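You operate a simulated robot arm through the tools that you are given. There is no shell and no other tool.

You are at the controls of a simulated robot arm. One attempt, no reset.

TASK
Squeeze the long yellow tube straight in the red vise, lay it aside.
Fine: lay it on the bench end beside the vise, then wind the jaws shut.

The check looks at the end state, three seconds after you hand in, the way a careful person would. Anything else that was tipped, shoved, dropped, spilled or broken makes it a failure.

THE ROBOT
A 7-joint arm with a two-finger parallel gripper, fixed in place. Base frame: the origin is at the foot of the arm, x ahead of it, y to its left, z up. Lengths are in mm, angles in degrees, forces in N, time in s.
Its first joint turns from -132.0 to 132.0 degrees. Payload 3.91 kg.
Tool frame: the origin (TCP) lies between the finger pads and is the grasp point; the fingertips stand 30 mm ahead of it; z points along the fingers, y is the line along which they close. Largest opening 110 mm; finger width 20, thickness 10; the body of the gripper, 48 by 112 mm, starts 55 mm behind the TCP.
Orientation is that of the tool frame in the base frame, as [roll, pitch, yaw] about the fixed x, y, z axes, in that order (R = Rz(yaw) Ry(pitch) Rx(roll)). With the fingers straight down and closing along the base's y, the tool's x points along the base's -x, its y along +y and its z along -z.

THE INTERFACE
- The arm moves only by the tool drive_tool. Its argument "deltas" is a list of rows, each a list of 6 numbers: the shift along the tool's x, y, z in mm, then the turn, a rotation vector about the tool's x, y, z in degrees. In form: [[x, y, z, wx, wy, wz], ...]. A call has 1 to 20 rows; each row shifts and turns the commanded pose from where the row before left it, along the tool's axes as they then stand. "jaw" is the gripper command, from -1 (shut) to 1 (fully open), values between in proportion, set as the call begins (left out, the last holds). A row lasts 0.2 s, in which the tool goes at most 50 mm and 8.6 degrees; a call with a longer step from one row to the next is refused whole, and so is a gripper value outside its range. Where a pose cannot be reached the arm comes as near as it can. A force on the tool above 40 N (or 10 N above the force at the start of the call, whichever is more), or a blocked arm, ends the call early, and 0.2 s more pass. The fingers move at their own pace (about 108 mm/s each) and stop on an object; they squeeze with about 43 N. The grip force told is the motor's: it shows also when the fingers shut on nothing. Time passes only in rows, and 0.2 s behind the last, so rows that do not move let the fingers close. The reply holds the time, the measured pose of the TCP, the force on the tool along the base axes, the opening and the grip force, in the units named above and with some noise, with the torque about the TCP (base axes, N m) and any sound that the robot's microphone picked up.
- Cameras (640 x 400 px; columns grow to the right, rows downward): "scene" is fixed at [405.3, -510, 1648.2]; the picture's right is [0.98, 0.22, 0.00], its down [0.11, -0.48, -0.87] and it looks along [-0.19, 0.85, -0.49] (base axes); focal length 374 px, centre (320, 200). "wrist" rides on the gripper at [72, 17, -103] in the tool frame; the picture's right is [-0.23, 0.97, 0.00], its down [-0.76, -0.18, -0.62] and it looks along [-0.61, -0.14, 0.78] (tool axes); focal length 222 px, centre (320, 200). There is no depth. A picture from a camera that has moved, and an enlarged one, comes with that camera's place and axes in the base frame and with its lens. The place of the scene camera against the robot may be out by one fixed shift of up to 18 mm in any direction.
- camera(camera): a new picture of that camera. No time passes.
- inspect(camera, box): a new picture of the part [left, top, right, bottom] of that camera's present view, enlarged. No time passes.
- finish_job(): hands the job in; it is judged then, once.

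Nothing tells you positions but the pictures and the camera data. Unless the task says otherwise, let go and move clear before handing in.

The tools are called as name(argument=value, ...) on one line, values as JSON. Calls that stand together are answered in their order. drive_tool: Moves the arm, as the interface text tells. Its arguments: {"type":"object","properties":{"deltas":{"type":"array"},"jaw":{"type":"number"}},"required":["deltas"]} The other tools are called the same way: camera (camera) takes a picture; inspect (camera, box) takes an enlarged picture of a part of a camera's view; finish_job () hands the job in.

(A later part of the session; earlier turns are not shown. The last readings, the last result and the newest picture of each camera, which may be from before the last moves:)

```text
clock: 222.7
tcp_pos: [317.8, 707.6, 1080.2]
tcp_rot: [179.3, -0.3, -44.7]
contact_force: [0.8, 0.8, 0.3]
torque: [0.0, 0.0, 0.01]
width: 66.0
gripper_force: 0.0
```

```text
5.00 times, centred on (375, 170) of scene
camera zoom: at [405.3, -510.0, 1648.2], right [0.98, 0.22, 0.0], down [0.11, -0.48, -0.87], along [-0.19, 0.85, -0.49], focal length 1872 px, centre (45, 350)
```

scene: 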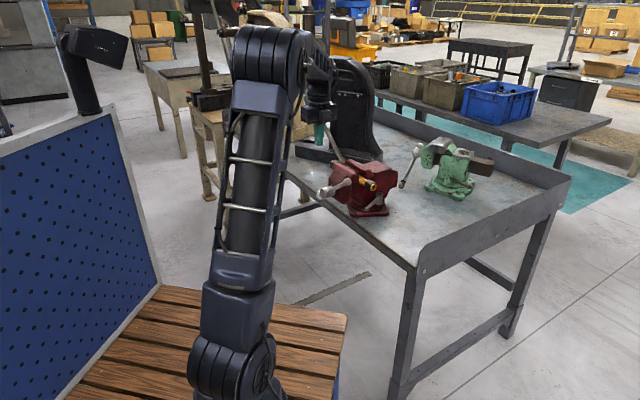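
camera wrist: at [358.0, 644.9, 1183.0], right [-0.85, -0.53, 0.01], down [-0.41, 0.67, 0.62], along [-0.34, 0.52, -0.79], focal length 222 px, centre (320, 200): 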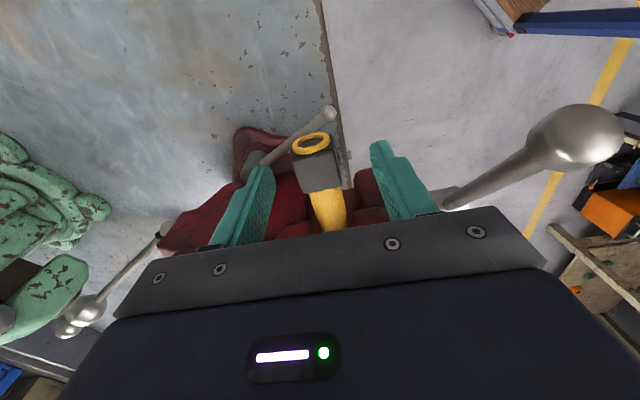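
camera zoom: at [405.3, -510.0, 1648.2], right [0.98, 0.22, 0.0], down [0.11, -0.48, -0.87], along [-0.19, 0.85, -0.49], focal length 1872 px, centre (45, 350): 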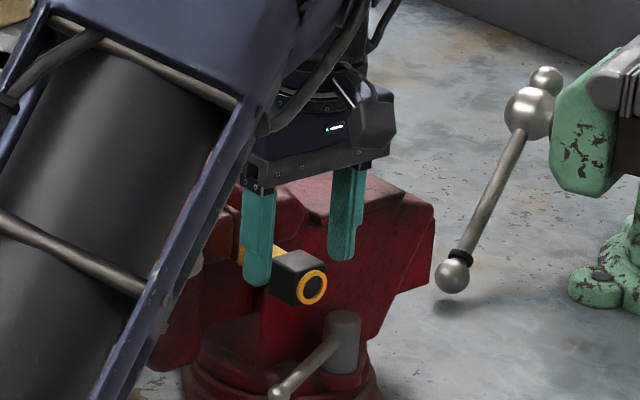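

The block is centred between the fingers. Lower 25 mm and grip.

drive_tool(deltas=[[-4, -1, 8, 0, 0, 0], [0, 0, 9, 0, 0, 0], [0, 0, 8, 0, 0, 0], [0, 0, 0, 0, 0, 0]])

drive_tool(deltas=[[0, 0, 0, 0, 0, 0], [0, 0, 0, 0, 0, 0], [0, 0, 0, 0, 0, 0]], jaw=-1)

camera(camera="wrist")

inspect(camera="scene", box=[330, 130, 420, 210])

```text
clock: 223.7
tcp_pos: [314.6, 710.5, 1056.2]
tcp_rot: [179.2, -0.2, -44.7]
contact_force: [-0.5, 0.2, 0.6]
torque: [0.03, -0.03, 0.01]
width: 66.1
gripper_force: 0.0
```

```text
clock: 224.4
tcp_pos: [316.6, 712.6, 1055.3]
tcp_rot: [179.3, -0.1, -44.7]
contact_force: [16.3, 29.2, -0.1]
torque: [0.72, -0.31, 0.57]
width: 29.6
gripper_force: 42.5
```

```text
taken
camera wrist: at [356.4, 650.0, 1158.2], right [-0.85, -0.53, 0.01], down [-0.41, 0.67, 0.62], along [-0.34, 0.52, -0.78], focal length 222 px, centre (320, 200)
```

wrist: 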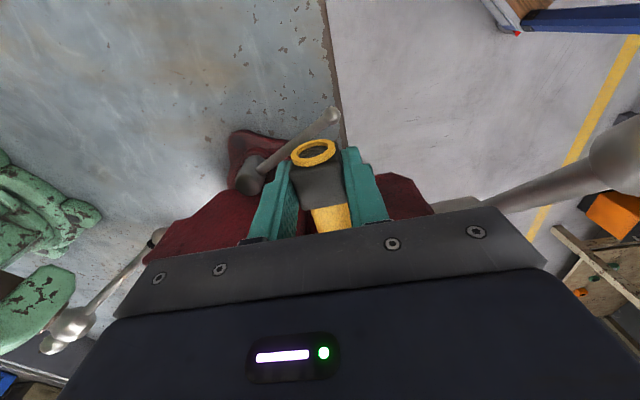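

```text
5.00 times, centred on (375, 170) of scene
camera zoom: at [405.3, -510.0, 1648.2], right [0.98, 0.22, 0.0], down [0.11, -0.48, -0.87], along [-0.19, 0.85, -0.49], focal length 1872 px, centre (45, 350)
```

zoom: 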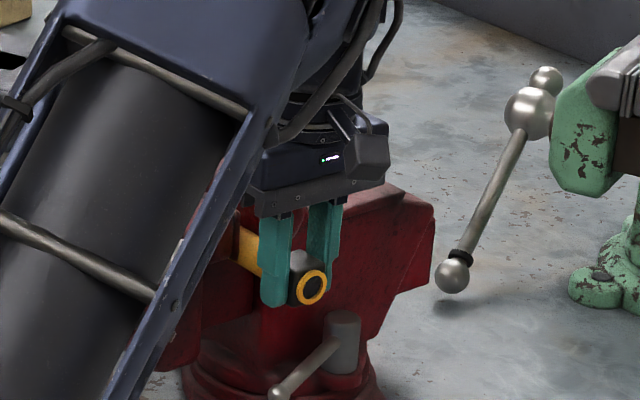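

drive_tool(deltas=[[0, -2.7, 0, 0, 0, 0], [0, 0, 0, 0, 0, 0]])

drive_tool(deltas=[[0, 0, -1, 0, 0, 0], [0, 0, 0, 0, 0, 0]])

drive_tool(deltas=[[0, 0, -1, 0, 0, 0], [0, 0, 0, 0, 0, 0]])

```text
clock: 225.1
tcp_pos: [315.8, 711.9, 1055.6]
tcp_rot: [179.3, -0.1, -44.6]
contact_force: [7.2, 12.5, 6.3]
torque: [0.68, -0.05, 0.55]
width: 29.3
gripper_force: 42.6
```

```text
clock: 225.7
tcp_pos: [316.2, 712.8, 1055.7]
tcp_rot: [179.2, -0.3, -44.7]
contact_force: [4.9, 12.1, 0.2]
torque: [0.41, -0.32, 0.58]
width: 29.4
gripper_force: 42.9
```

```text
clock: 226.2
tcp_pos: [316.5, 712.7, 1055.1]
tcp_rot: [179.2, -0.2, -44.7]
contact_force: [2.3, 8.9, -12.5]
torque: [-0.15, -0.78, 0.57]
width: 29.6
gripper_force: 43.3
```

drive_tool(deltas=[[0, -0.7, -1, 0, 0, 0], [0, 0, 0, 0, 0, 0]])

drive_tool(deltas=[[0, 0, -1, 0, 0, 0], [0, 0, 0, 0, 0, 0]])

inspect(camera="scene", box=[330, 130, 420, 210])

```text
clock: 226.8
tcp_pos: [316.3, 712.9, 1055.2]
tcp_rot: [179.1, -0.3, -44.6]
contact_force: [-6.7, -1.4, -28.5]
torque: [-0.1, -0.61, 0.55]
width: 29.4
gripper_force: 42.9
```

```text
clock: 227.4
tcp_pos: [315.7, 712.8, 1056.9]
tcp_rot: [179.2, -0.2, -44.7]
contact_force: [-12.4, -18.0, -30.1]
torque: [-0.24, -0.48, 0.62]
width: 29.7
gripper_force: 43.0
```

```text
5.00 times, centred on (375, 170) of scene
camera zoom: at [405.3, -510.0, 1648.2], right [0.98, 0.22, 0.0], down [0.11, -0.48, -0.87], along [-0.19, 0.85, -0.49], focal length 1872 px, centre (45, 350)
```

zoom: 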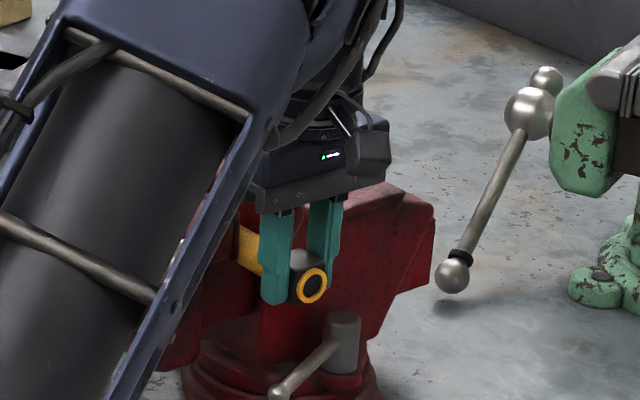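

The tube is still clamped. I'll let go, and unwind more, now from the rod's −d/lower side with a leaning peg against the knob.

drive_tool(deltas=[[0, 0, 2, 0, 0, 0], [0, 0, 0, 0, 0, 0], [0, 0, -10, 0, 0, 0], [0, 0, -40, 0, 0, 0], [0, 0, -40, 0, 0, 0], [0, 0, -30, 0, 0, 0]], jaw=0.2)

drive_tool(deltas=[[12.5, 29.5, 0, 0, 0, 0], [12.5, 29.5, 0, 0, 0, 0], [12.5, 29.5, 0, 0, 0, 0], [12.5, 29.5, 0, 0, 0, 0], [0, 0, 0, 0, -8, 0], [0, 0, 0, 0, -8, 0], [0, 0, 0, 0, -8, 0], [0, 0, 0, 0, -8, 0], [0, 0, 0, 0, -8, 0], [0, 0, 0, 0, 0, 0]], jaw=-1)

camera(camera="wrist")

inspect(camera="scene", box=[290, 120, 410, 240])

```text
clock: 228.8
tcp_pos: [318.2, 715.8, 1175.1]
tcp_rot: [179.3, -0.1, -44.7]
contact_force: [0.8, 0.4, -0.5]
torque: [-0.01, -0.01, 0.0]
width: 65.9
gripper_force: 0.1
```

```text
clock: 231.1
tcp_pos: [269.3, 595.4, 1177.8]
tcp_rot: [179.1, 40.0, -45.3]
contact_force: [0.1, -0.1, -0.1]
torque: [-0.01, 0.03, -0.03]
width: 0.0
gripper_force: 38.1
```

```text
taken
camera wrist: at [344.9, 497.8, 1210.3], right [-0.81, -0.57, 0.16], down [0.0, 0.26, 0.96], along [-0.59, 0.78, -0.21], focal length 222 px, centre (320, 200)
```

wrist: 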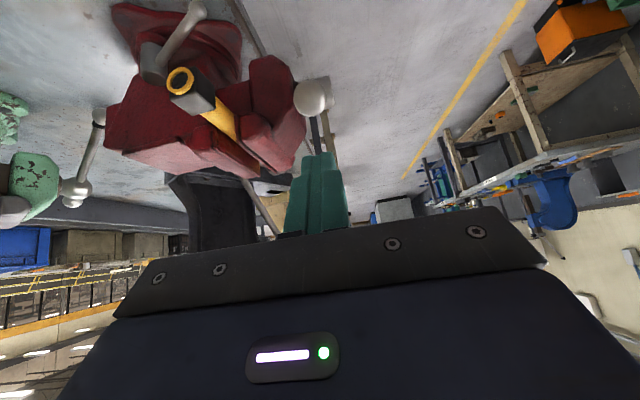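

```text
3.33 times, centred on (350, 180) of scene
camera zoom: at [405.3, -510.0, 1648.2], right [0.98, 0.22, 0.0], down [0.11, -0.48, -0.87], along [-0.19, 0.85, -0.49], focal length 1248 px, centre (220, 267)
```

zoom: 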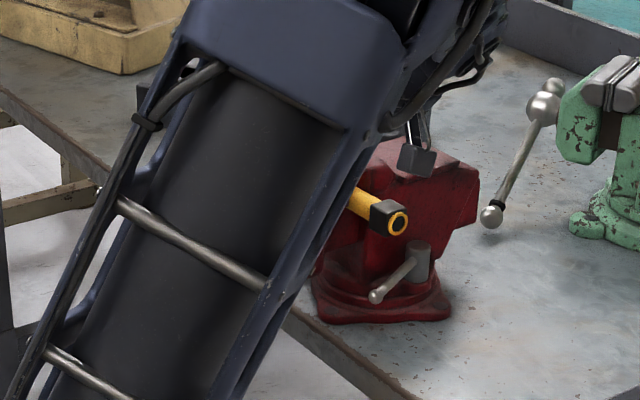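

drive_tool(deltas=[[20.7, 2, -17.4, 0, 0, 0], [26.2, 0, 31.2, 0, 0, 0], [26.2, 0, 31.2, 0, 0, 0], [26.2, 0, 31.2, 0, 0, 0], [0, 0, 0, 0, 0, 0]])

camera(camera="wrist")

```text
clock: 232.2
tcp_pos: [287.5, 574.7, 1057.7]
tcp_rot: [179.1, 39.8, -45.1]
contact_force: [0.0, 0.3, 0.1]
torque: [-0.02, 0.02, -0.01]
width: 0.2
gripper_force: 37.5
```

```text
taken
camera wrist: at [362.9, 475.1, 1089.2], right [-0.81, -0.57, 0.16], down [0.0, 0.26, 0.96], along [-0.59, 0.78, -0.21], focal length 222 px, centre (320, 200)
```

wrist: 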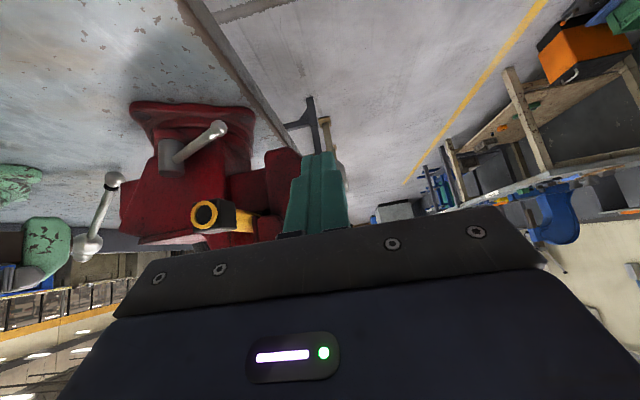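

drive_tool(deltas=[[-12.5, 0, 7.7, 0, 0, 0], [-12.5, 0, 7.7, 0, 0, 0], [-3.3, 0, 0.7, 0, 0, 0], [-3.3, 0, 0.7, 0, 0, 0], [-3.3, 0, 0.7, 0, 0, 0]])

drive_tool(deltas=[[-1.5, 0, 0.3, 0, 0, 0], [-1.5, 0, 0.3, 0, 0, 0], [-1.5, 0, 0.3, 0, 0, 0], [-1.5, 0, 0.3, 0, 0, 0], [-1.5, 0, 0.3, 0, 0, 0], [-1.5, 0, 0.3, 0, 0, 0]])

```text
clock: 233.4
tcp_pos: [260.2, 599.5, 1063.6]
tcp_rot: [179.1, 39.9, -45.2]
contact_force: [0.5, -0.3, -0.1]
torque: [0.01, 0.0, -0.02]
width: 0.0
gripper_force: 37.6
```

```text
clock: 234.8
tcp_pos: [255.1, 605.5, 1069.0]
tcp_rot: [179.1, 39.8, -45.2]
contact_force: [0.1, -0.2, -0.3]
torque: [-0.01, 0.01, -0.01]
width: 0.1
gripper_force: 38.0
```

drive_tool(deltas=[[-1.2, 0, 0.2, 0, 0, 0], [-1.2, 0, 0.2, 0, 0, 0], [-1.2, 0, 0.2, 0, 0, 0], [-1.2, 0, 0.2, 0, 0, 0], [-1.2, 0, 0.2, 0, 0, 0], [-1.2, 0, 0.2, 0, 0, 0], [-1.2, 0, 0.2, 0, 0, 0], [-1.2, 0, 0.2, 0, 0, 0], [-1.2, 0, 0.2, 0, 0, 0], [-1.2, 0, 0.2, 0, 0, 0], [-1.2, 0, 0.2, 0, 0, 0], [-1.2, 0, 0.2, 0, 0, 0]])

drive_tool(deltas=[[-1, 0, 0.2, 0, 0, 0], [-1, 0, 0.2, 0, 0, 0], [-1, 0, 0.2, 0, 0, 0], [-1, 0, 0.2, 0, 0, 0], [-1, 0, 0.2, 0, 0, 0], [-1, 0, 0.2, 0, 0, 0], [-1, 0, 0.2, 0, 0, 0], [-1, 0, 0.2, 0, 0, 0], [-1, 0, 0.2, 0, 0, 0], [-1, 0, 0.2, 0, 0, 0], [-1, 0, 0.2, 0, 0, 0], [-1, 0, 0.2, 0, 0, 0]])

camera(camera="wrist")

inspect(camera="scene", box=[290, 120, 410, 240])

```text
clock: 237.4
tcp_pos: [245.8, 614.5, 1076.3]
tcp_rot: [179.1, 39.9, -45.3]
contact_force: [10.9, -15.9, -17.8]
torque: [0.15, 0.17, -0.03]
width: 0.0
gripper_force: 38.1
```

```text
clock: 240.1
tcp_pos: [238.3, 623.6, 1082.1]
tcp_rot: [179.0, 40.0, -45.2]
contact_force: [12.5, -14.4, -15.0]
torque: [0.12, 0.14, -0.02]
width: 0.0
gripper_force: 37.3
```

```text
taken
camera wrist: at [313.4, 524.4, 1114.9], right [-0.81, -0.57, 0.16], down [0.0, 0.26, 0.96], along [-0.59, 0.78, -0.21], focal length 222 px, centre (320, 200)
```

wrist: 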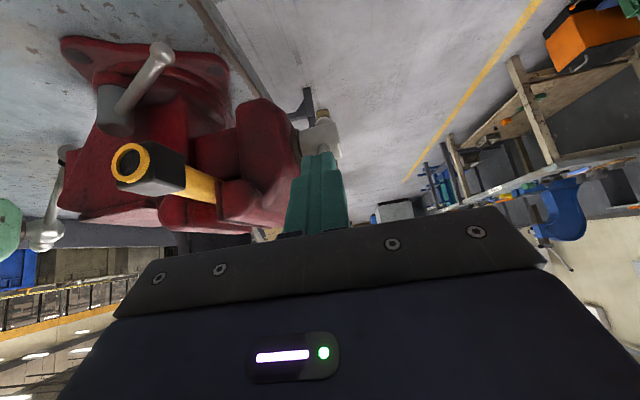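

```text
3.33 times, centred on (350, 180) of scene
camera zoom: at [405.3, -510.0, 1648.2], right [0.98, 0.22, 0.0], down [0.11, -0.48, -0.87], along [-0.19, 0.85, -0.49], focal length 1248 px, centre (220, 267)
```

zoom: 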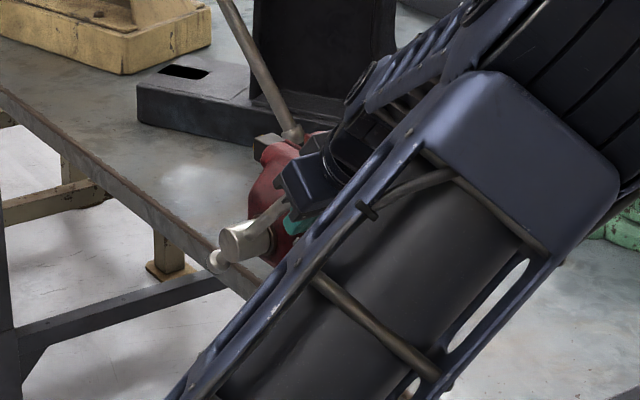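

This works well: about 24 N at the knob. I'll now rotate the peg rigidly along with the rod.

drive_tool(deltas=[[-1.05, 0.03, -0.2, 0, 0.4, 0], [-1.05, 0.03, -0.2, 0, 0.4, 0], [-1.05, 0.03, -0.2, 0, 0.4, 0], [-1.05, 0.03, -0.2, 0, 0.4, 0], [-1.05, 0.03, -0.2, 0, 0.4, 0], [-1.05, 0.03, -0.2, 0, 0.4, 0], [-1.05, 0.03, -0.2, 0, 0.4, 0], [-1.05, 0.03, -0.2, 0, 0.4, 0], [-1.05, 0.03, -0.2, 0, 0.4, 0], [-1.05, 0.03, -0.2, 0, 0.4, 0], [-1.05, 0.03, -0.2, 0, 0.4, 0], [-1.05, 0.03, -0.2, 0, 0.4, 0], [-1.05, 0.03, -0.2, 0, 0.4, 0], [-1.05, 0.03, -0.2, 0, 0.4, 0], [-1.05, 0.03, -0.2, 0, 0.4, 0], [-1.05, 0.03, -0.2, 0, 0.4, 0], [-1.05, 0.03, -0.2, 0, 0.4, 0], [-1.05, 0.03, -0.2, 0, 0.4, 0], [-1.05, 0.03, -0.2, 0, 0.4, 0], [-1.05, 0.03, -0.2, 0, 0.4, 0]])

drive_tool(deltas=[[-1.3, 0.03, -0.25, 0, 0.5, 0], [-1.3, 0.03, -0.25, 0, 0.5, 0], [-1.3, 0.03, -0.25, 0, 0.5, 0], [-1.3, 0.03, -0.25, 0, 0.5, 0], [-1.3, 0.03, -0.25, 0, 0.5, 0], [-1.3, 0.03, -0.25, 0, 0.5, 0], [-1.3, 0.03, -0.25, 0, 0.5, 0], [-1.3, 0.03, -0.25, 0, 0.5, 0], [-1.3, 0.03, -0.25, 0, 0.5, 0], [-1.3, 0.03, -0.25, 0, 0.5, 0], [-1.3, 0.03, -0.25, 0, 0.5, 0], [-1.3, 0.03, -0.25, 0, 0.5, 0], [-1.3, 0.03, -0.25, 0, 0.5, 0], [-1.3, 0.03, -0.25, 0, 0.5, 0], [-1.3, 0.03, -0.25, 0, 0.5, 0], [-1.3, 0.03, -0.25, 0, 0.5, 0], [-1.3, 0.03, -0.25, 0, 0.5, 0], [-1.3, 0.03, -0.25, 0, 0.5, 0], [-1.3, 0.03, -0.25, 0, 0.5, 0], [-1.3, 0.03, -0.25, 0, 0.5, 0]])

camera(camera="wrist")

```text
clock: 244.2
tcp_pos: [228.3, 633.8, 1099.6]
tcp_rot: [179.2, 31.9, -45.1]
contact_force: [18.2, -9.5, -13.0]
torque: [0.06, 0.2, -0.08]
width: 0.0
gripper_force: 37.3
```

```text
clock: 248.4
tcp_pos: [212.0, 649.7, 1114.3]
tcp_rot: [179.3, 21.9, -45.0]
contact_force: [16.4, -15.2, -9.5]
torque: [0.06, 0.12, -0.07]
width: 0.2
gripper_force: 37.8
```

```text
taken
camera wrist: at [277.0, 562.3, 1182.4], right [-0.83, -0.54, 0.1], down [-0.2, 0.47, 0.86], along [-0.51, 0.7, -0.5], focal length 222 px, centre (320, 200)
```

wrist: 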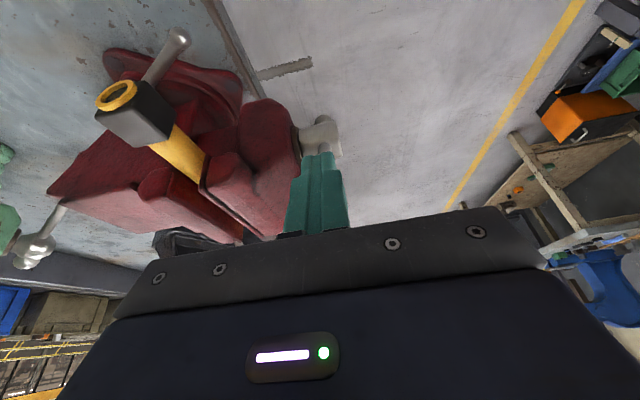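

drive_tool(deltas=[[-1.65, 0.04, -0.32, 0, 0.63, 0], [-1.65, 0.04, -0.32, 0, 0.63, 0], [-1.65, 0.04, -0.32, 0, 0.63, 0], [-1.65, 0.04, -0.32, 0, 0.63, 0], [-1.65, 0.04, -0.32, 0, 0.63, 0], [-1.65, 0.04, -0.32, 0, 0.63, 0], [-1.65, 0.04, -0.32, 0, 0.63, 0], [-1.65, 0.04, -0.32, 0, 0.63, 0], [-1.65, 0.04, -0.32, 0, 0.63, 0], [-1.65, 0.04, -0.32, 0, 0.63, 0], [-1.65, 0.04, -0.32, 0, 0.63, 0], [-1.65, 0.04, -0.32, 0, 0.63, 0], [-1.65, 0.04, -0.32, 0, 0.63, 0], [-1.65, 0.04, -0.32, 0, 0.63, 0], [-1.65, 0.04, -0.32, 0, 0.63, 0], [-1.65, 0.04, -0.32, 0, 0.63, 0], [-1.65, 0.04, -0.32, 0, 0.63, 0], [-1.65, 0.04, -0.32, 0, 0.63, 0], [-1.65, 0.04, -0.32, 0, 0.63, 0], [-1.65, 0.04, -0.32, 0, 0.63, 0]])

inspect(camera="scene", box=[290, 120, 410, 240])

camera(camera="wrist")

```text
clock: 252.7
tcp_pos: [192.3, 668.6, 1128.1]
tcp_rot: [179.3, 9.3, -44.9]
contact_force: [19.8, -9.3, -7.3]
torque: [0.01, 0.09, -0.12]
width: 0.0
gripper_force: 37.9
```

```text
3.33 times, centred on (350, 180) of scene
camera zoom: at [405.3, -510.0, 1648.2], right [0.98, 0.22, 0.0], down [0.11, -0.48, -0.87], along [-0.19, 0.85, -0.49], focal length 1248 px, centre (220, 267)
```

zoom: 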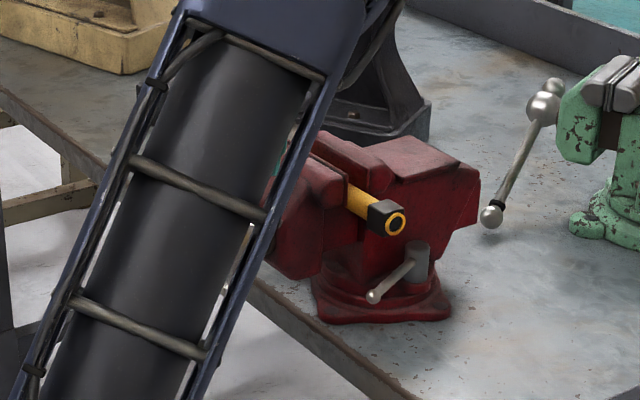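

```text
taken
camera wrist: at [244.0, 595.3, 1218.1], right [-0.84, -0.53, 0.05], down [-0.33, 0.59, 0.74], along [-0.42, 0.61, -0.68], focal length 222 px, centre (320, 200)
```

wrist: 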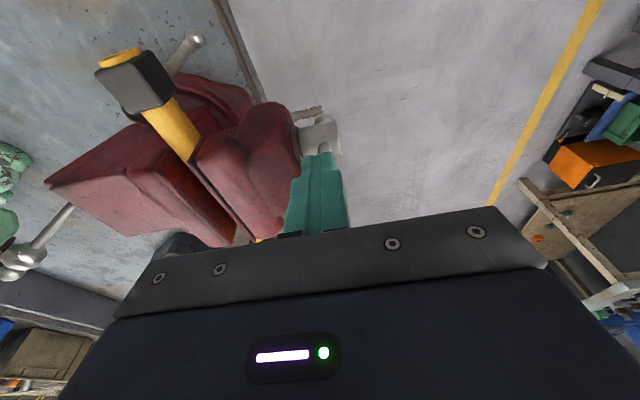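

drive_tool(deltas=[[-1.8, 0.04, -0.35, 0, 0.69, 0], [-1.8, 0.04, -0.35, 0, 0.69, 0], [-1.8, 0.04, -0.35, 0, 0.69, 0], [-1.8, 0.04, -0.35, 0, 0.69, 0], [-1.8, 0.04, -0.35, 0, 0.69, 0], [-1.8, 0.04, -0.35, 0, 0.69, 0], [-1.8, 0.04, -0.35, 0, 0.69, 0], [-1.8, 0.04, -0.35, 0, 0.69, 0], [-1.8, 0.04, -0.35, 0, 0.69, 0], [-1.8, 0.04, -0.35, 0, 0.69, 0], [-1.8, 0.04, -0.35, 0, 0.69, 0], [-1.8, 0.04, -0.35, 0, 0.69, 0], [-1.8, 0.04, -0.35, 0, 0.69, 0], [-1.8, 0.04, -0.35, 0, 0.69, 0], [-1.8, 0.04, -0.35, 0, 0.69, 0], [-1.8, 0.04, -0.35, 0, 0.69, 0], [-1.8, 0.04, -0.35, 0, 0.69, 0], [-1.8, 0.04, -0.35, 0, 0.69, 0], [-1.8, 0.04, -0.35, 0, 0.69, 0], [-1.8, 0.04, -0.35, 0, 0.69, 0]])

drive_tool(deltas=[[-1.9, 0.05, -0.37, 0, 0.72, 0], [-1.9, 0.05, -0.37, 0, 0.72, 0], [-1.9, 0.05, -0.37, 0, 0.72, 0], [-1.9, 0.05, -0.37, 0, 0.72, 0], [-1.9, 0.05, -0.37, 0, 0.72, 0], [-1.9, 0.05, -0.37, 0, 0.72, 0], [-1.9, 0.05, -0.37, 0, 0.72, 0], [-1.9, 0.05, -0.37, 0, 0.72, 0], [-1.9, 0.05, -0.37, 0, 0.72, 0], [-1.9, 0.05, -0.37, 0, 0.72, 0], [-1.9, 0.05, -0.37, 0, 0.72, 0], [-1.9, 0.05, -0.37, 0, 0.72, 0], [-1.9, 0.05, -0.37, 0, 0.72, 0], [-1.9, 0.05, -0.37, 0, 0.72, 0], [-1.9, 0.05, -0.37, 0, 0.72, 0], [-1.9, 0.05, -0.37, 0, 0.72, 0], [-1.9, 0.05, -0.37, 0, 0.72, 0], [-1.9, 0.05, -0.37, 0, 0.72, 0], [-1.9, 0.05, -0.37, 0, 0.72, 0], [-1.9, 0.05, -0.37, 0, 0.72, 0]])

camera(camera="wrist")

inspect(camera="scene", box=[290, 120, 410, 240])

```text
clock: 256.9
tcp_pos: [167.9, 693.8, 1136.4]
tcp_rot: [179.4, -4.5, -44.8]
contact_force: [20.7, -7.7, -0.4]
torque: [0.01, 0.07, -0.16]
width: 0.1
gripper_force: 37.6
```

```text
clock: 261.1
tcp_pos: [138.0, 719.9, 1136.1]
tcp_rot: [179.3, -18.9, -44.5]
contact_force: [15.2, -6.9, 7.0]
torque: [0.08, 0.07, -0.11]
width: 0.3
gripper_force: 38.1
```

```text
taken
camera wrist: at [152.4, 683.3, 1257.1], right [-0.84, -0.54, -0.06], down [-0.53, 0.78, 0.34], along [-0.14, 0.32, -0.94], focal length 222 px, centre (320, 200)
```

wrist: 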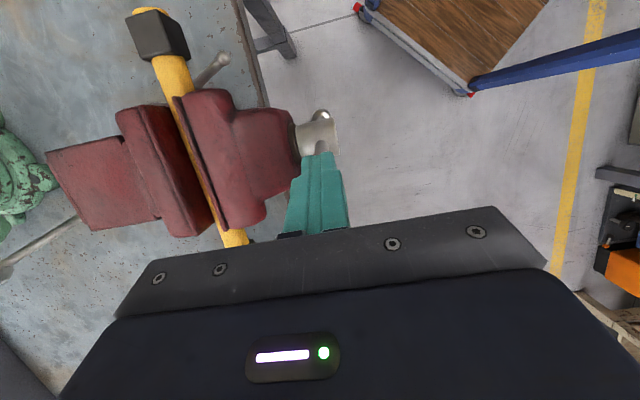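

```text
3.33 times, centred on (350, 180) of scene
camera zoom: at [405.3, -510.0, 1648.2], right [0.98, 0.22, 0.0], down [0.11, -0.48, -0.87], along [-0.19, 0.85, -0.49], focal length 1248 px, centre (220, 267)
```

zoom: 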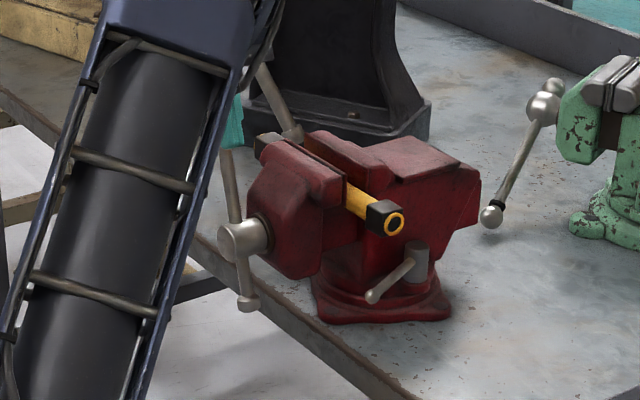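

The tube appears to be riding back with the beam now, which suggests it's free. Let me zoom.

inspect(camera="wrist", box=[100, 0, 300, 250])

inspect(camera="scene", box=[335, 140, 400, 200])

```text
1.60 times, centred on (200, 125) of wrist
camera zoom: at [152.4, 683.3, 1257.1], right [-0.84, -0.54, -0.06], down [-0.53, 0.78, 0.34], along [-0.14, 0.32, -0.94], focal length 355 px, centre (512, 320)
```

zoom: 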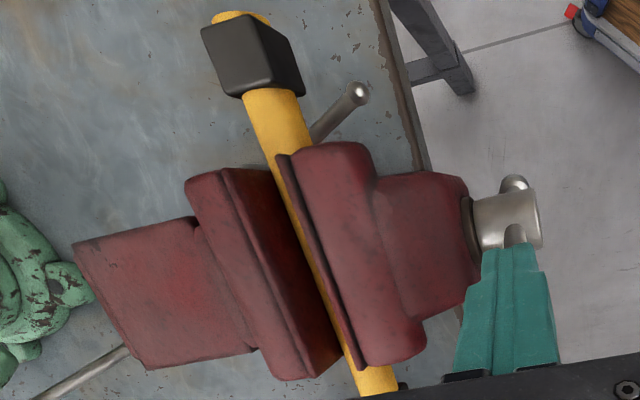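

```text
6.67 times, centred on (368, 170) of scene
camera zoom: at [405.3, -510.0, 1648.2], right [0.98, 0.22, 0.0], down [0.11, -0.48, -0.87], along [-0.19, 0.85, -0.49], focal length 2495 px, centre (3, 400)
```

zoom: 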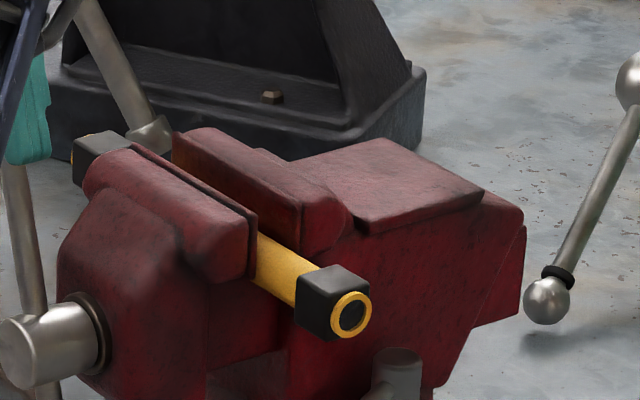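

It's released: the tube rides with the moving jaw's beam. I'll leave the handle and go to the near end block for lifting.

drive_tool(deltas=[[28.4, 0, 9.8, 0, 0, 0], [13, 0, -38, 0, 0, 0], [13, 0, -38, 0, 0, 0], [0, 0, 0, 0, -6.3, 0], [0, 0, 0, 0, -6.3, 0], [0, 0, 0, 0, -6.3, 0], [33, -38, 0, 0, 0, 0], [33, -38, 0, 0, 0, 0], [33, -38, 0, 0, 0, 0], [0, 0, 0, 0, 0, 0]], jaw=0.2)

camera(camera="wrist")

```text
refused: row 7 steps farther than a row can; nothing moved
```

```text
taken
camera wrist: at [152.4, 683.3, 1257.1], right [-0.84, -0.54, -0.06], down [-0.53, 0.78, 0.34], along [-0.14, 0.32, -0.94], focal length 222 px, centre (320, 200)
```

wrist: 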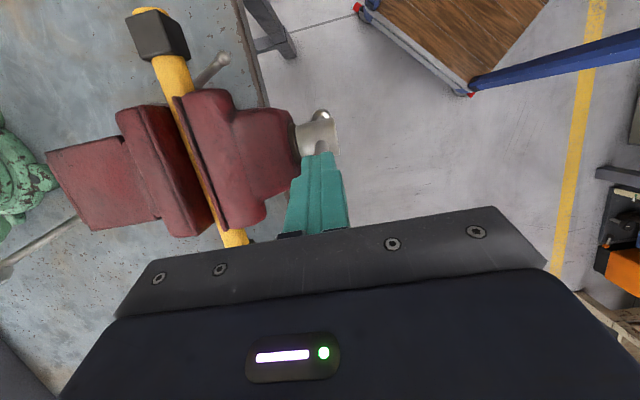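

drive_tool(deltas=[[28.4, 0, 9.8, 0, 0, 0], [13, 0, -38, 0, 0, 0], [13, 0, -38, 0, 0, 0], [0, 0, 0, 0, -6.3, 0], [0, 0, 0, 0, -6.3, 0], [0, 0, 0, 0, -6.3, 0], [25, -28.5, 0, 0, 0, 0], [25, -28.5, 0, 0, 0, 0], [25, -28.5, 0, 0, 0, 0], [25, -28.5, 0, 0, 0, 0], [0, 0, 0, 0, 0, 0]], jaw=0.2)

camera(camera="wrist")

```text
clock: 263.4
tcp_pos: [313.0, 709.4, 1215.9]
tcp_rot: [179.2, -0.1, -44.7]
contact_force: [1.3, -0.2, 0.2]
torque: [-0.02, -0.02, 0.0]
width: 66.0
gripper_force: 0.2
```

```text
taken
camera wrist: at [353.8, 647.1, 1318.8], right [-0.85, -0.53, 0.01], down [-0.41, 0.67, 0.62], along [-0.34, 0.52, -0.78], focal length 222 px, centre (320, 200)
```

wrist: 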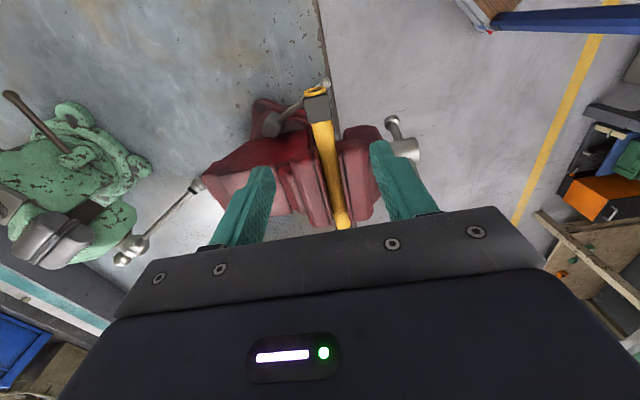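

drive_tool(deltas=[[-1, 0, 37, 0, 0, 0], [0, 0, 37, 0, 0, 0], [0, 0, 37, 0, 0, 0], [0, 0, 37, 0, 0, 0], [0, 0, 14, 0, 0, 0], [0, 0, 0, 0, 0, 0]])

drive_tool(deltas=[[0, 0, 0, 0, 0, 0], [0, 0, 0, 0, 0, 0], [0, 0, 0, 0, 0, 0]], jaw=-1)

drive_tool(deltas=[[0, 0, -1.5, 0, 0, 0], [0, 0, -1.5, 0, 0, 0], [0, 0, 0, 0, 0, 0]])

inspect(camera="scene", box=[330, 130, 420, 210])

```text
clock: 264.9
tcp_pos: [308.1, 709.0, 1052.9]
tcp_rot: [179.2, -0.1, -44.7]
contact_force: [-0.8, 0.5, 0.0]
torque: [0.01, -0.01, 0.02]
width: 65.9
gripper_force: 0.1
```

```text
clock: 265.3
tcp_pos: [312.3, 712.0, 1054.3]
tcp_rot: [179.8, 0.1, -45.0]
contact_force: [4.6, 21.7, -8.6]
torque: [0.1, -0.36, -0.43]
width: 29.3
gripper_force: 42.9
stopped in row 2: the force on the tool passed its limit at 52 N (the readings are from after the stop); the commanded pose is now the measured one
```

```text
clock: 266.1
tcp_pos: [313.3, 711.4, 1056.2]
tcp_rot: [179.6, 0.0, -45.0]
contact_force: [8.4, 23.0, -27.7]
torque: [0.07, -0.46, -0.45]
width: 29.7
gripper_force: 42.8
```

```text
5.00 times, centred on (375, 170) of scene
camera zoom: at [405.3, -510.0, 1648.2], right [0.98, 0.22, 0.0], down [0.11, -0.48, -0.87], along [-0.19, 0.85, -0.49], focal length 1872 px, centre (45, 350)
```

zoom: 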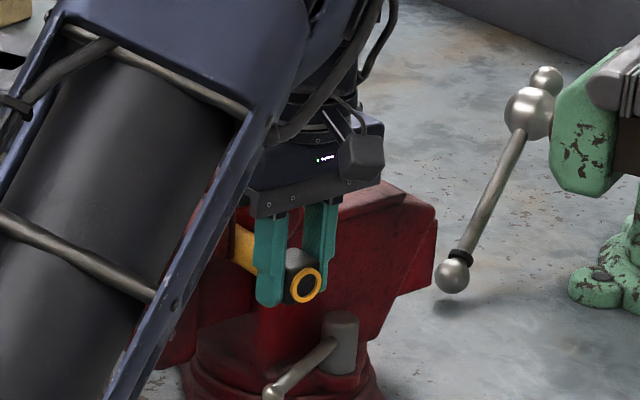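

It still resists lifting, perhaps caught under a jaw-plate edge. I'll relieve the sideways load first, then try again.

drive_tool(deltas=[[0, 0, 2, 0, 0, 0], [0, -1.5, 0, 0, 0, 0], [0, -1, 0, 0, 0, 0], [0, 0, 0, 0, 0, 0]])

drive_tool(deltas=[[0, -1.5, 0, 0, 0, 0], [0, -1.5, 0, 0, 0, 0], [0, 0, 0, 0, 0, 0]])

drive_tool(deltas=[[0, -1.5, 0, 0, 0, 0], [0, -1.5, 0, 0, 0, 0], [0, 0, 0, 0, 0, 0]])

```text
clock: 267.1
tcp_pos: [312.8, 711.6, 1055.8]
tcp_rot: [179.7, 0.1, -44.9]
contact_force: [-2.4, -7.4, -0.3]
torque: [-0.12, -0.1, -0.49]
width: 29.5
gripper_force: 43.2
```

```text
clock: 267.7
tcp_pos: [313.9, 710.9, 1055.8]
tcp_rot: [179.5, -0.1, -44.9]
contact_force: [-5.4, -18.9, 9.6]
torque: [0.27, 0.3, -0.57]
width: 29.6
gripper_force: 43.3
stopped in row 2: the force on the tool passed its limit at 43 N (the readings are from after the stop); the commanded pose is now the measured one
```

```text
clock: 268.2
tcp_pos: [313.9, 711.1, 1054.8]
tcp_rot: [179.4, -0.1, -44.8]
contact_force: [-4.2, -21.0, 10.8]
torque: [0.31, 0.22, -0.63]
width: 29.5
gripper_force: 42.8
stopped in row 2: the force on the tool passed its limit at 44 N (the readings are from after the stop); the commanded pose is now the measured one
```

Still tight: the last part of the winding was evidently taken up elastically. I'll let go and unwind further, pushing the rod over the top and down the +d side.

drive_tool(deltas=[[0, 0, 0, 0, 0, 0], [0, 0, 0, 0, 0, 0], [0, 0, -20, 0, 0, 0], [0, 0, -40, 0, 0, 0], [0, 0, -45, 0, 0, 0], [0, 0, -45, 0, 0, 0], [0, 0, 0, 0, 0, 0]], jaw=0.2)

drive_tool(deltas=[[-20, 30, 0, 0, 0, 0], [-20, 30, 0, 0, 0, 0], [-20, 30, 0, 0, 0, 0], [-10, 25, 0, 0, 0, 0], [0, 0, 0, 0, 0, 0]], jaw=-1)

camera(camera="wrist")

inspect(camera="scene", box=[290, 120, 410, 240])

```text
clock: 269.8
tcp_pos: [315.7, 714.0, 1208.2]
tcp_rot: [179.2, -0.1, -44.7]
contact_force: [-0.3, -0.3, 0.2]
torque: [0.01, 0.01, -0.05]
width: 66.1
gripper_force: 0.0
```

```text
clock: 271.0
tcp_pos: [183.8, 683.5, 1206.1]
tcp_rot: [179.3, -0.1, -44.9]
contact_force: [-0.2, -0.8, 0.3]
torque: [0.01, -0.04, 0.01]
width: 0.3
gripper_force: 37.5
```

```text
taken
camera wrist: at [224.0, 621.0, 1309.4], right [-0.85, -0.53, 0.01], down [-0.41, 0.67, 0.62], along [-0.34, 0.52, -0.78], focal length 222 px, centre (320, 200)
```

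wrist: 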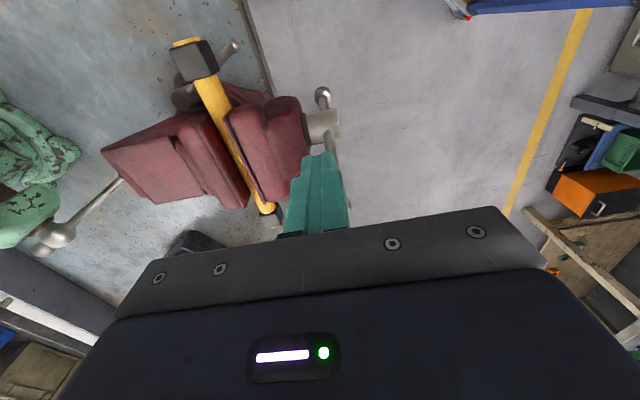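

```text
3.33 times, centred on (350, 180) of scene
camera zoom: at [405.3, -510.0, 1648.2], right [0.98, 0.22, 0.0], down [0.11, -0.48, -0.87], along [-0.19, 0.85, -0.49], focal length 1248 px, centre (220, 267)
```

zoom: 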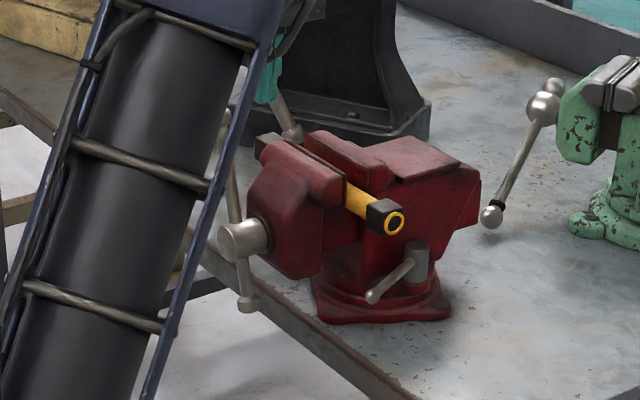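

drive_tool(deltas=[[0, 0, 0, 0, 6.3, 0], [0, 0, 0, 0, 6.3, 0], [0, 0, 0, 0, 6.3, 0], [-23.1, 3, 29.1, 0, 0, 0], [-23.1, 3, 29.1, 0, 0, 0], [-9.5, 0, -3.2, 0, 0, 0], [-9.5, 0, -3.2, 0, 0, 0]])

drive_tool(deltas=[[-2, 0, -0.4, 0, 0, 0], [-2, 0, -0.4, 0, 0, 0], [-2, 0, -0.4, 0, 0, 0], [-2, 0, -0.4, 0, 0, 0], [-2, 0, -0.4, 0, 0, 0], [-2, 0, -0.4, 0, 0, 0], [-2, 0, -0.4, 0, 0.5, 0], [-2, 0, -0.4, 0, 0.5, 0], [-2, 0, -0.4, 0, 0.5, 0], [-2, 0, -0.4, 0, 0.5, 0]])

camera(camera="wrist")

```text
clock: 272.6
tcp_pos: [147.9, 708.1, 1136.2]
tcp_rot: [179.3, -19.0, -44.7]
contact_force: [0.2, -0.6, 0.1]
torque: [-0.01, 0.0, 0.03]
width: 0.1
gripper_force: 37.8
```

```text
clock: 274.8
tcp_pos: [133.8, 721.7, 1133.6]
tcp_rot: [179.3, -20.9, -44.6]
contact_force: [12.3, -11.5, 6.0]
torque: [0.05, 0.04, -0.1]
width: 0.0
gripper_force: 37.8
```

```text
taken
camera wrist: at [144.8, 689.4, 1255.1], right [-0.84, -0.54, -0.07], down [-0.53, 0.79, 0.31], along [-0.11, 0.3, -0.95], focal length 222 px, centre (320, 200)
```

wrist: 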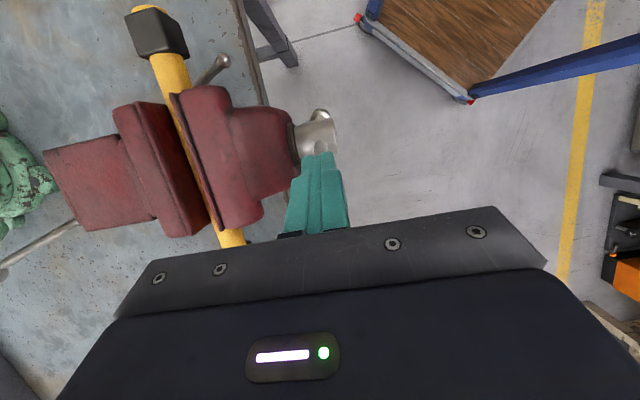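

drive_tool(deltas=[[-1.91, 0.05, -0.35, 0, 0.75, 0], [-1.91, 0.05, -0.35, 0, 0.75, 0], [-1.91, 0.05, -0.35, 0, 0.75, 0], [-1.91, 0.05, -0.35, 0, 0.75, 0], [-1.91, 0.05, -0.35, 0, 0.75, 0], [-1.91, 0.05, -0.35, 0, 0.75, 0], [-1.91, 0.05, -0.35, 0, 0.75, 0], [-1.91, 0.05, -0.35, 0, 0.75, 0], [-1.91, 0.05, -0.35, 0, 0.75, 0], [-1.91, 0.05, -0.35, 0, 0.75, 0], [-1.91, 0.05, -0.35, 0, 0.6, 0], [-1.91, 0.05, -0.35, 0, 0.6, 0], [-1.91, 0.05, -0.35, 0, 0.6, 0], [-1.91, 0.05, -0.35, 0, 0.6, 0], [-1.91, 0.05, -0.35, 0, 0.6, 0], [-1.91, 0.05, -0.3, 0, 0.5, 0], [-1.91, 0.05, -0.3, 0, 0.5, 0], [-1.91, 0.05, -0.3, 0, 0.5, 0], [-1.91, 0.05, -0.3, 0, 0.5, 0], [-1.91, 0.05, -0.3, 0, 0.5, 0]])

camera(camera="wrist")

inspect(camera="scene", box=[290, 120, 410, 240])

```text
clock: 279.0
tcp_pos: [105.4, 746.7, 1120.9]
tcp_rot: [179.0, -33.9, -44.3]
contact_force: [16.5, -2.4, 10.5]
torque: [0.17, -0.01, -0.21]
width: 0.1
gripper_force: 37.8
```

```text
taken
camera wrist: at [96.7, 733.6, 1246.2], right [-0.82, -0.56, -0.11], down [-0.57, 0.82, 0.09], along [0.04, 0.14, -0.99], focal length 222 px, centre (320, 200)
```

wrist: 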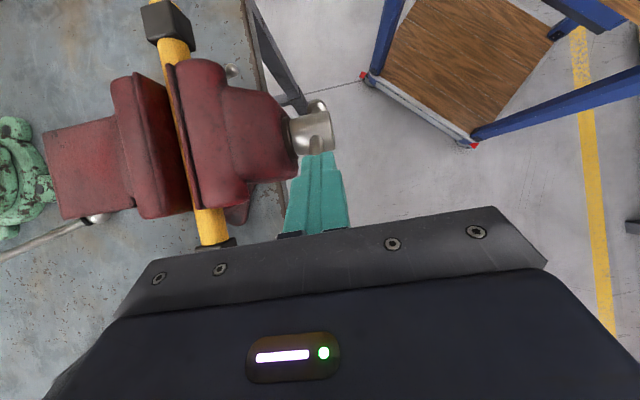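

```text
3.33 times, centred on (350, 180) of scene
camera zoom: at [405.3, -510.0, 1648.2], right [0.98, 0.22, 0.0], down [0.11, -0.48, -0.87], along [-0.19, 0.85, -0.49], focal length 1248 px, centre (220, 267)
```

zoom: 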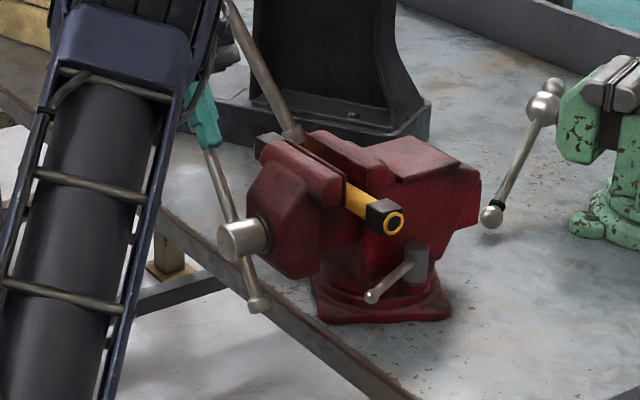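

drive_tool(deltas=[[-1.9, -0.1, -0.2, 0, 0, 0], [-1.9, -0.1, -0.2, 0, 0, 0], [-1.9, -0.1, -0.2, 0, 0, 0], [-1.9, -0.1, -0.1, 0, 0, 0], [-1.9, -0.1, -0.1, 0, 0, 0], [-1.9, -0.1, -0.1, 0, 0, 0], [-1.9, -0.1, 0, 0, 0, 0], [-1.9, -0.1, 0, 0, 0, 0], [-1.9, -0.1, 0, 0, 0, 0], [-1.9, -0.1, 0, 0, 0, 0], [-1.9, -0.1, 0.1, 0, 0, 0], [-1.9, -0.1, 0.1, 0, 0, 0], [-1.9, -0.1, 0.1, 0, 0, 0], [-1.9, -0.1, 0.1, 0, 0, 0], [-1.9, -0.1, 0.2, 0, 0, 0], [-1.9, -0.1, 0.2, 0, 0, 0], [-1.9, -0.1, 0.2, 0, 0, 0], [-1.9, -0.1, 0.2, 0, 0, 0], [-1.9, -0.1, 0.3, 0, 0, 0], [-1.9, -0.1, 0.3, 0, 0, 0]])

drive_tool(deltas=[[-1.8, 0, 0.4, 0, 0, 0], [-1.8, 0, 0.4, 0, 0, 0], [-1.8, 0, 0.4, 0, 0, 0], [-1.8, 0, 0.4, 0, 0, 0], [-1.8, 0, 0.5, 0, 0, 0], [-1.8, 0, 0.5, 0, 0, 0], [-1.8, 0, 0.5, 0, 0, 0], [-1.8, 0, 0.5, 0, 0, 0], [-1.8, 0, 0.6, 0, 0, 0], [-1.8, 0, 0.6, 0, 0, 0], [-1.8, 0, 0.6, 0, 0, 0], [-1.8, 0, 0.6, 0, 0, 0], [-1.7, 0, 0.7, 0, 0, 0], [-1.7, 0, 0.7, 0, 0, 0], [-1.7, 0, 0.7, 0, 0, 0], [-1.7, 0, 0.7, 0, 0, 0], [-1.7, 0, 0.8, 0, 0, 0], [-1.7, 0, 0.8, 0, 0, 0], [-1.7, 0, 0.8, 0, 0, 0], [-1.7, 0, 0.8, 0, 0, 0]])

inspect(camera="scene", box=[290, 120, 410, 240])

```text
clock: 283.2
tcp_pos: [85.3, 768.2, 1098.8]
tcp_rot: [179.2, -34.0, -44.5]
contact_force: [9.9, -10.6, 14.3]
torque: [-0.3, -0.46, -0.07]
width: 0.0
gripper_force: 37.3
```

```text
clock: 287.4
tcp_pos: [68.4, 785.6, 1069.7]
tcp_rot: [179.0, -33.8, -44.3]
contact_force: [8.0, -2.6, 15.0]
torque: [-0.14, -0.43, -0.06]
width: 0.2
gripper_force: 37.6
```

```text
3.33 times, centred on (350, 180) of scene
camera zoom: at [405.3, -510.0, 1648.2], right [0.98, 0.22, 0.0], down [0.11, -0.48, -0.87], along [-0.19, 0.85, -0.49], focal length 1248 px, centre (220, 267)
```

zoom: 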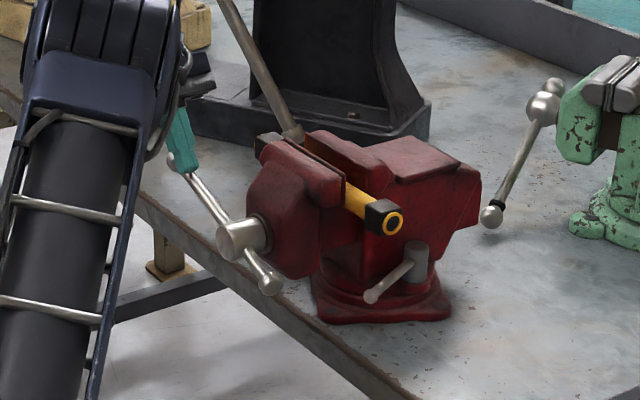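

drive_tool(deltas=[[-2.4, 0, 1.5, 0, 0, 0], [-2.4, 0, 1.5, 0, 0, 0], [-2.4, 0, 1.6, 0, 0, 0], [-2.3, 0, 1.7, 0, 0, 0], [-2.3, 0, 1.7, 0, 0, 0], [-2.2, 0, 1.8, 0, 0, 0], [-2.2, 0, 1.9, 0, 0, 0], [-2.1, 0, 1.9, 0, 0, 0], [-2.1, 0, 2, 0, 0, 0], [-2, 0, 2.1, 0, 0, 0], [-2, 0, 2.1, 0, 0, 0], [-1.9, 0, 2.2, 0, 0, 0], [-1.9, 0, 2.2, 0, 0, 0], [-1.8, 0, 2.3, 0, 0, 0], [-1.7, 0, 2.3, 0, 0, 0], [-1.7, 0, 2.4, 0, 0, 0]])

drive_tool(deltas=[[-1.5, 0, 2.6, 0, 0, 0], [-1.5, 0, 2.6, 0, 0, 0], [-1.4, 0, 2.6, 0, 0, 0], [-1.3, 0, 2.7, 0, 0, 0], [-1.2, 0, 2.7, 0, 0, 0], [-1.1, 0, 2.8, 0, 0, 0], [-1, 0, 2.8, 0, 0, 0], [-0.9, 0, 2.8, 0, 0, 0], [-0.8, 0, 2.9, 0, 0, 0], [-0.7, 0, 2.9, 0, 0, 0], [-0.6, 0, 2.9, 0, 0, 0], [-0.5, 0, 2.9, 0, 0, 0]])

inspect(camera="scene", box=[290, 120, 410, 240])

camera(camera="wrist")

```text
clock: 290.8
tcp_pos: [61.8, 793.6, 1025.2]
tcp_rot: [179.1, -33.8, -44.3]
contact_force: [1.4, -2.7, 12.9]
torque: [-0.05, -0.19, -0.01]
width: 0.0
gripper_force: 37.7
```

```text
clock: 293.4
tcp_pos: [66.2, 786.8, 991.3]
tcp_rot: [179.1, -34.0, -44.4]
contact_force: [-6.4, 4.7, 5.9]
torque: [0.15, 0.14, 0.07]
width: 0.0
gripper_force: 38.1
```

```text
3.33 times, centred on (350, 180) of scene
camera zoom: at [405.3, -510.0, 1648.2], right [0.98, 0.22, 0.0], down [0.11, -0.48, -0.87], along [-0.19, 0.85, -0.49], focal length 1248 px, centre (220, 267)
```

zoom: 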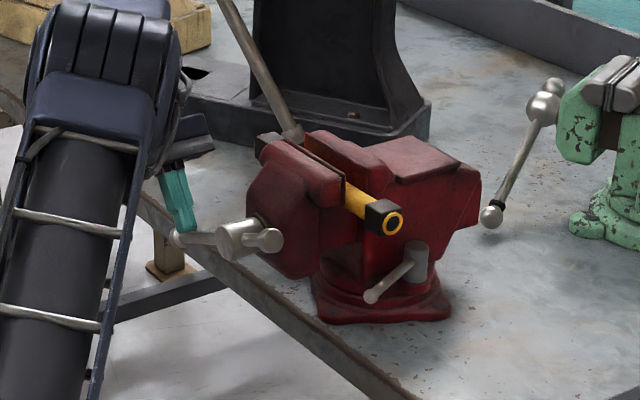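

```text
taken
camera wrist: at [57.4, 773.7, 1116.5], right [-0.82, -0.56, -0.11], down [-0.57, 0.82, 0.09], along [0.04, 0.14, -0.99], focal length 222 px, centre (320, 200)
```

wrist: 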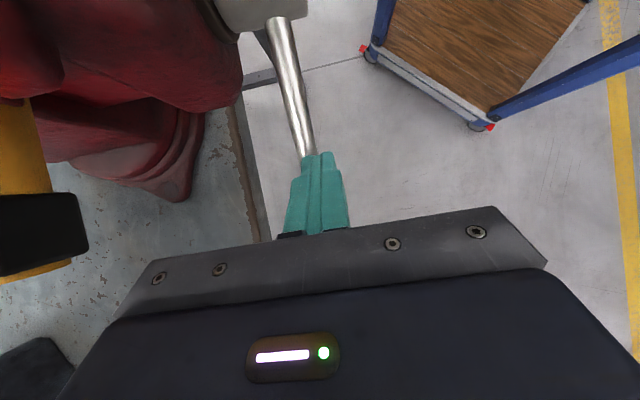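

inspect(camera="scene", box=[335, 140, 400, 200])

```text
6.67 times, centred on (368, 170) of scene
camera zoom: at [405.3, -510.0, 1648.2], right [0.98, 0.22, 0.0], down [0.11, -0.48, -0.87], along [-0.19, 0.85, -0.49], focal length 2495 px, centre (3, 400)
```

zoom: 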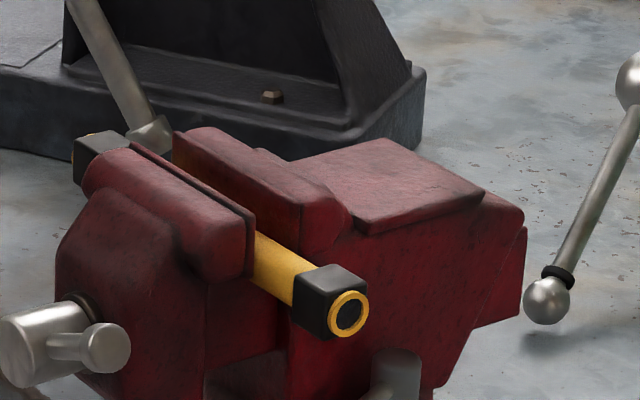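

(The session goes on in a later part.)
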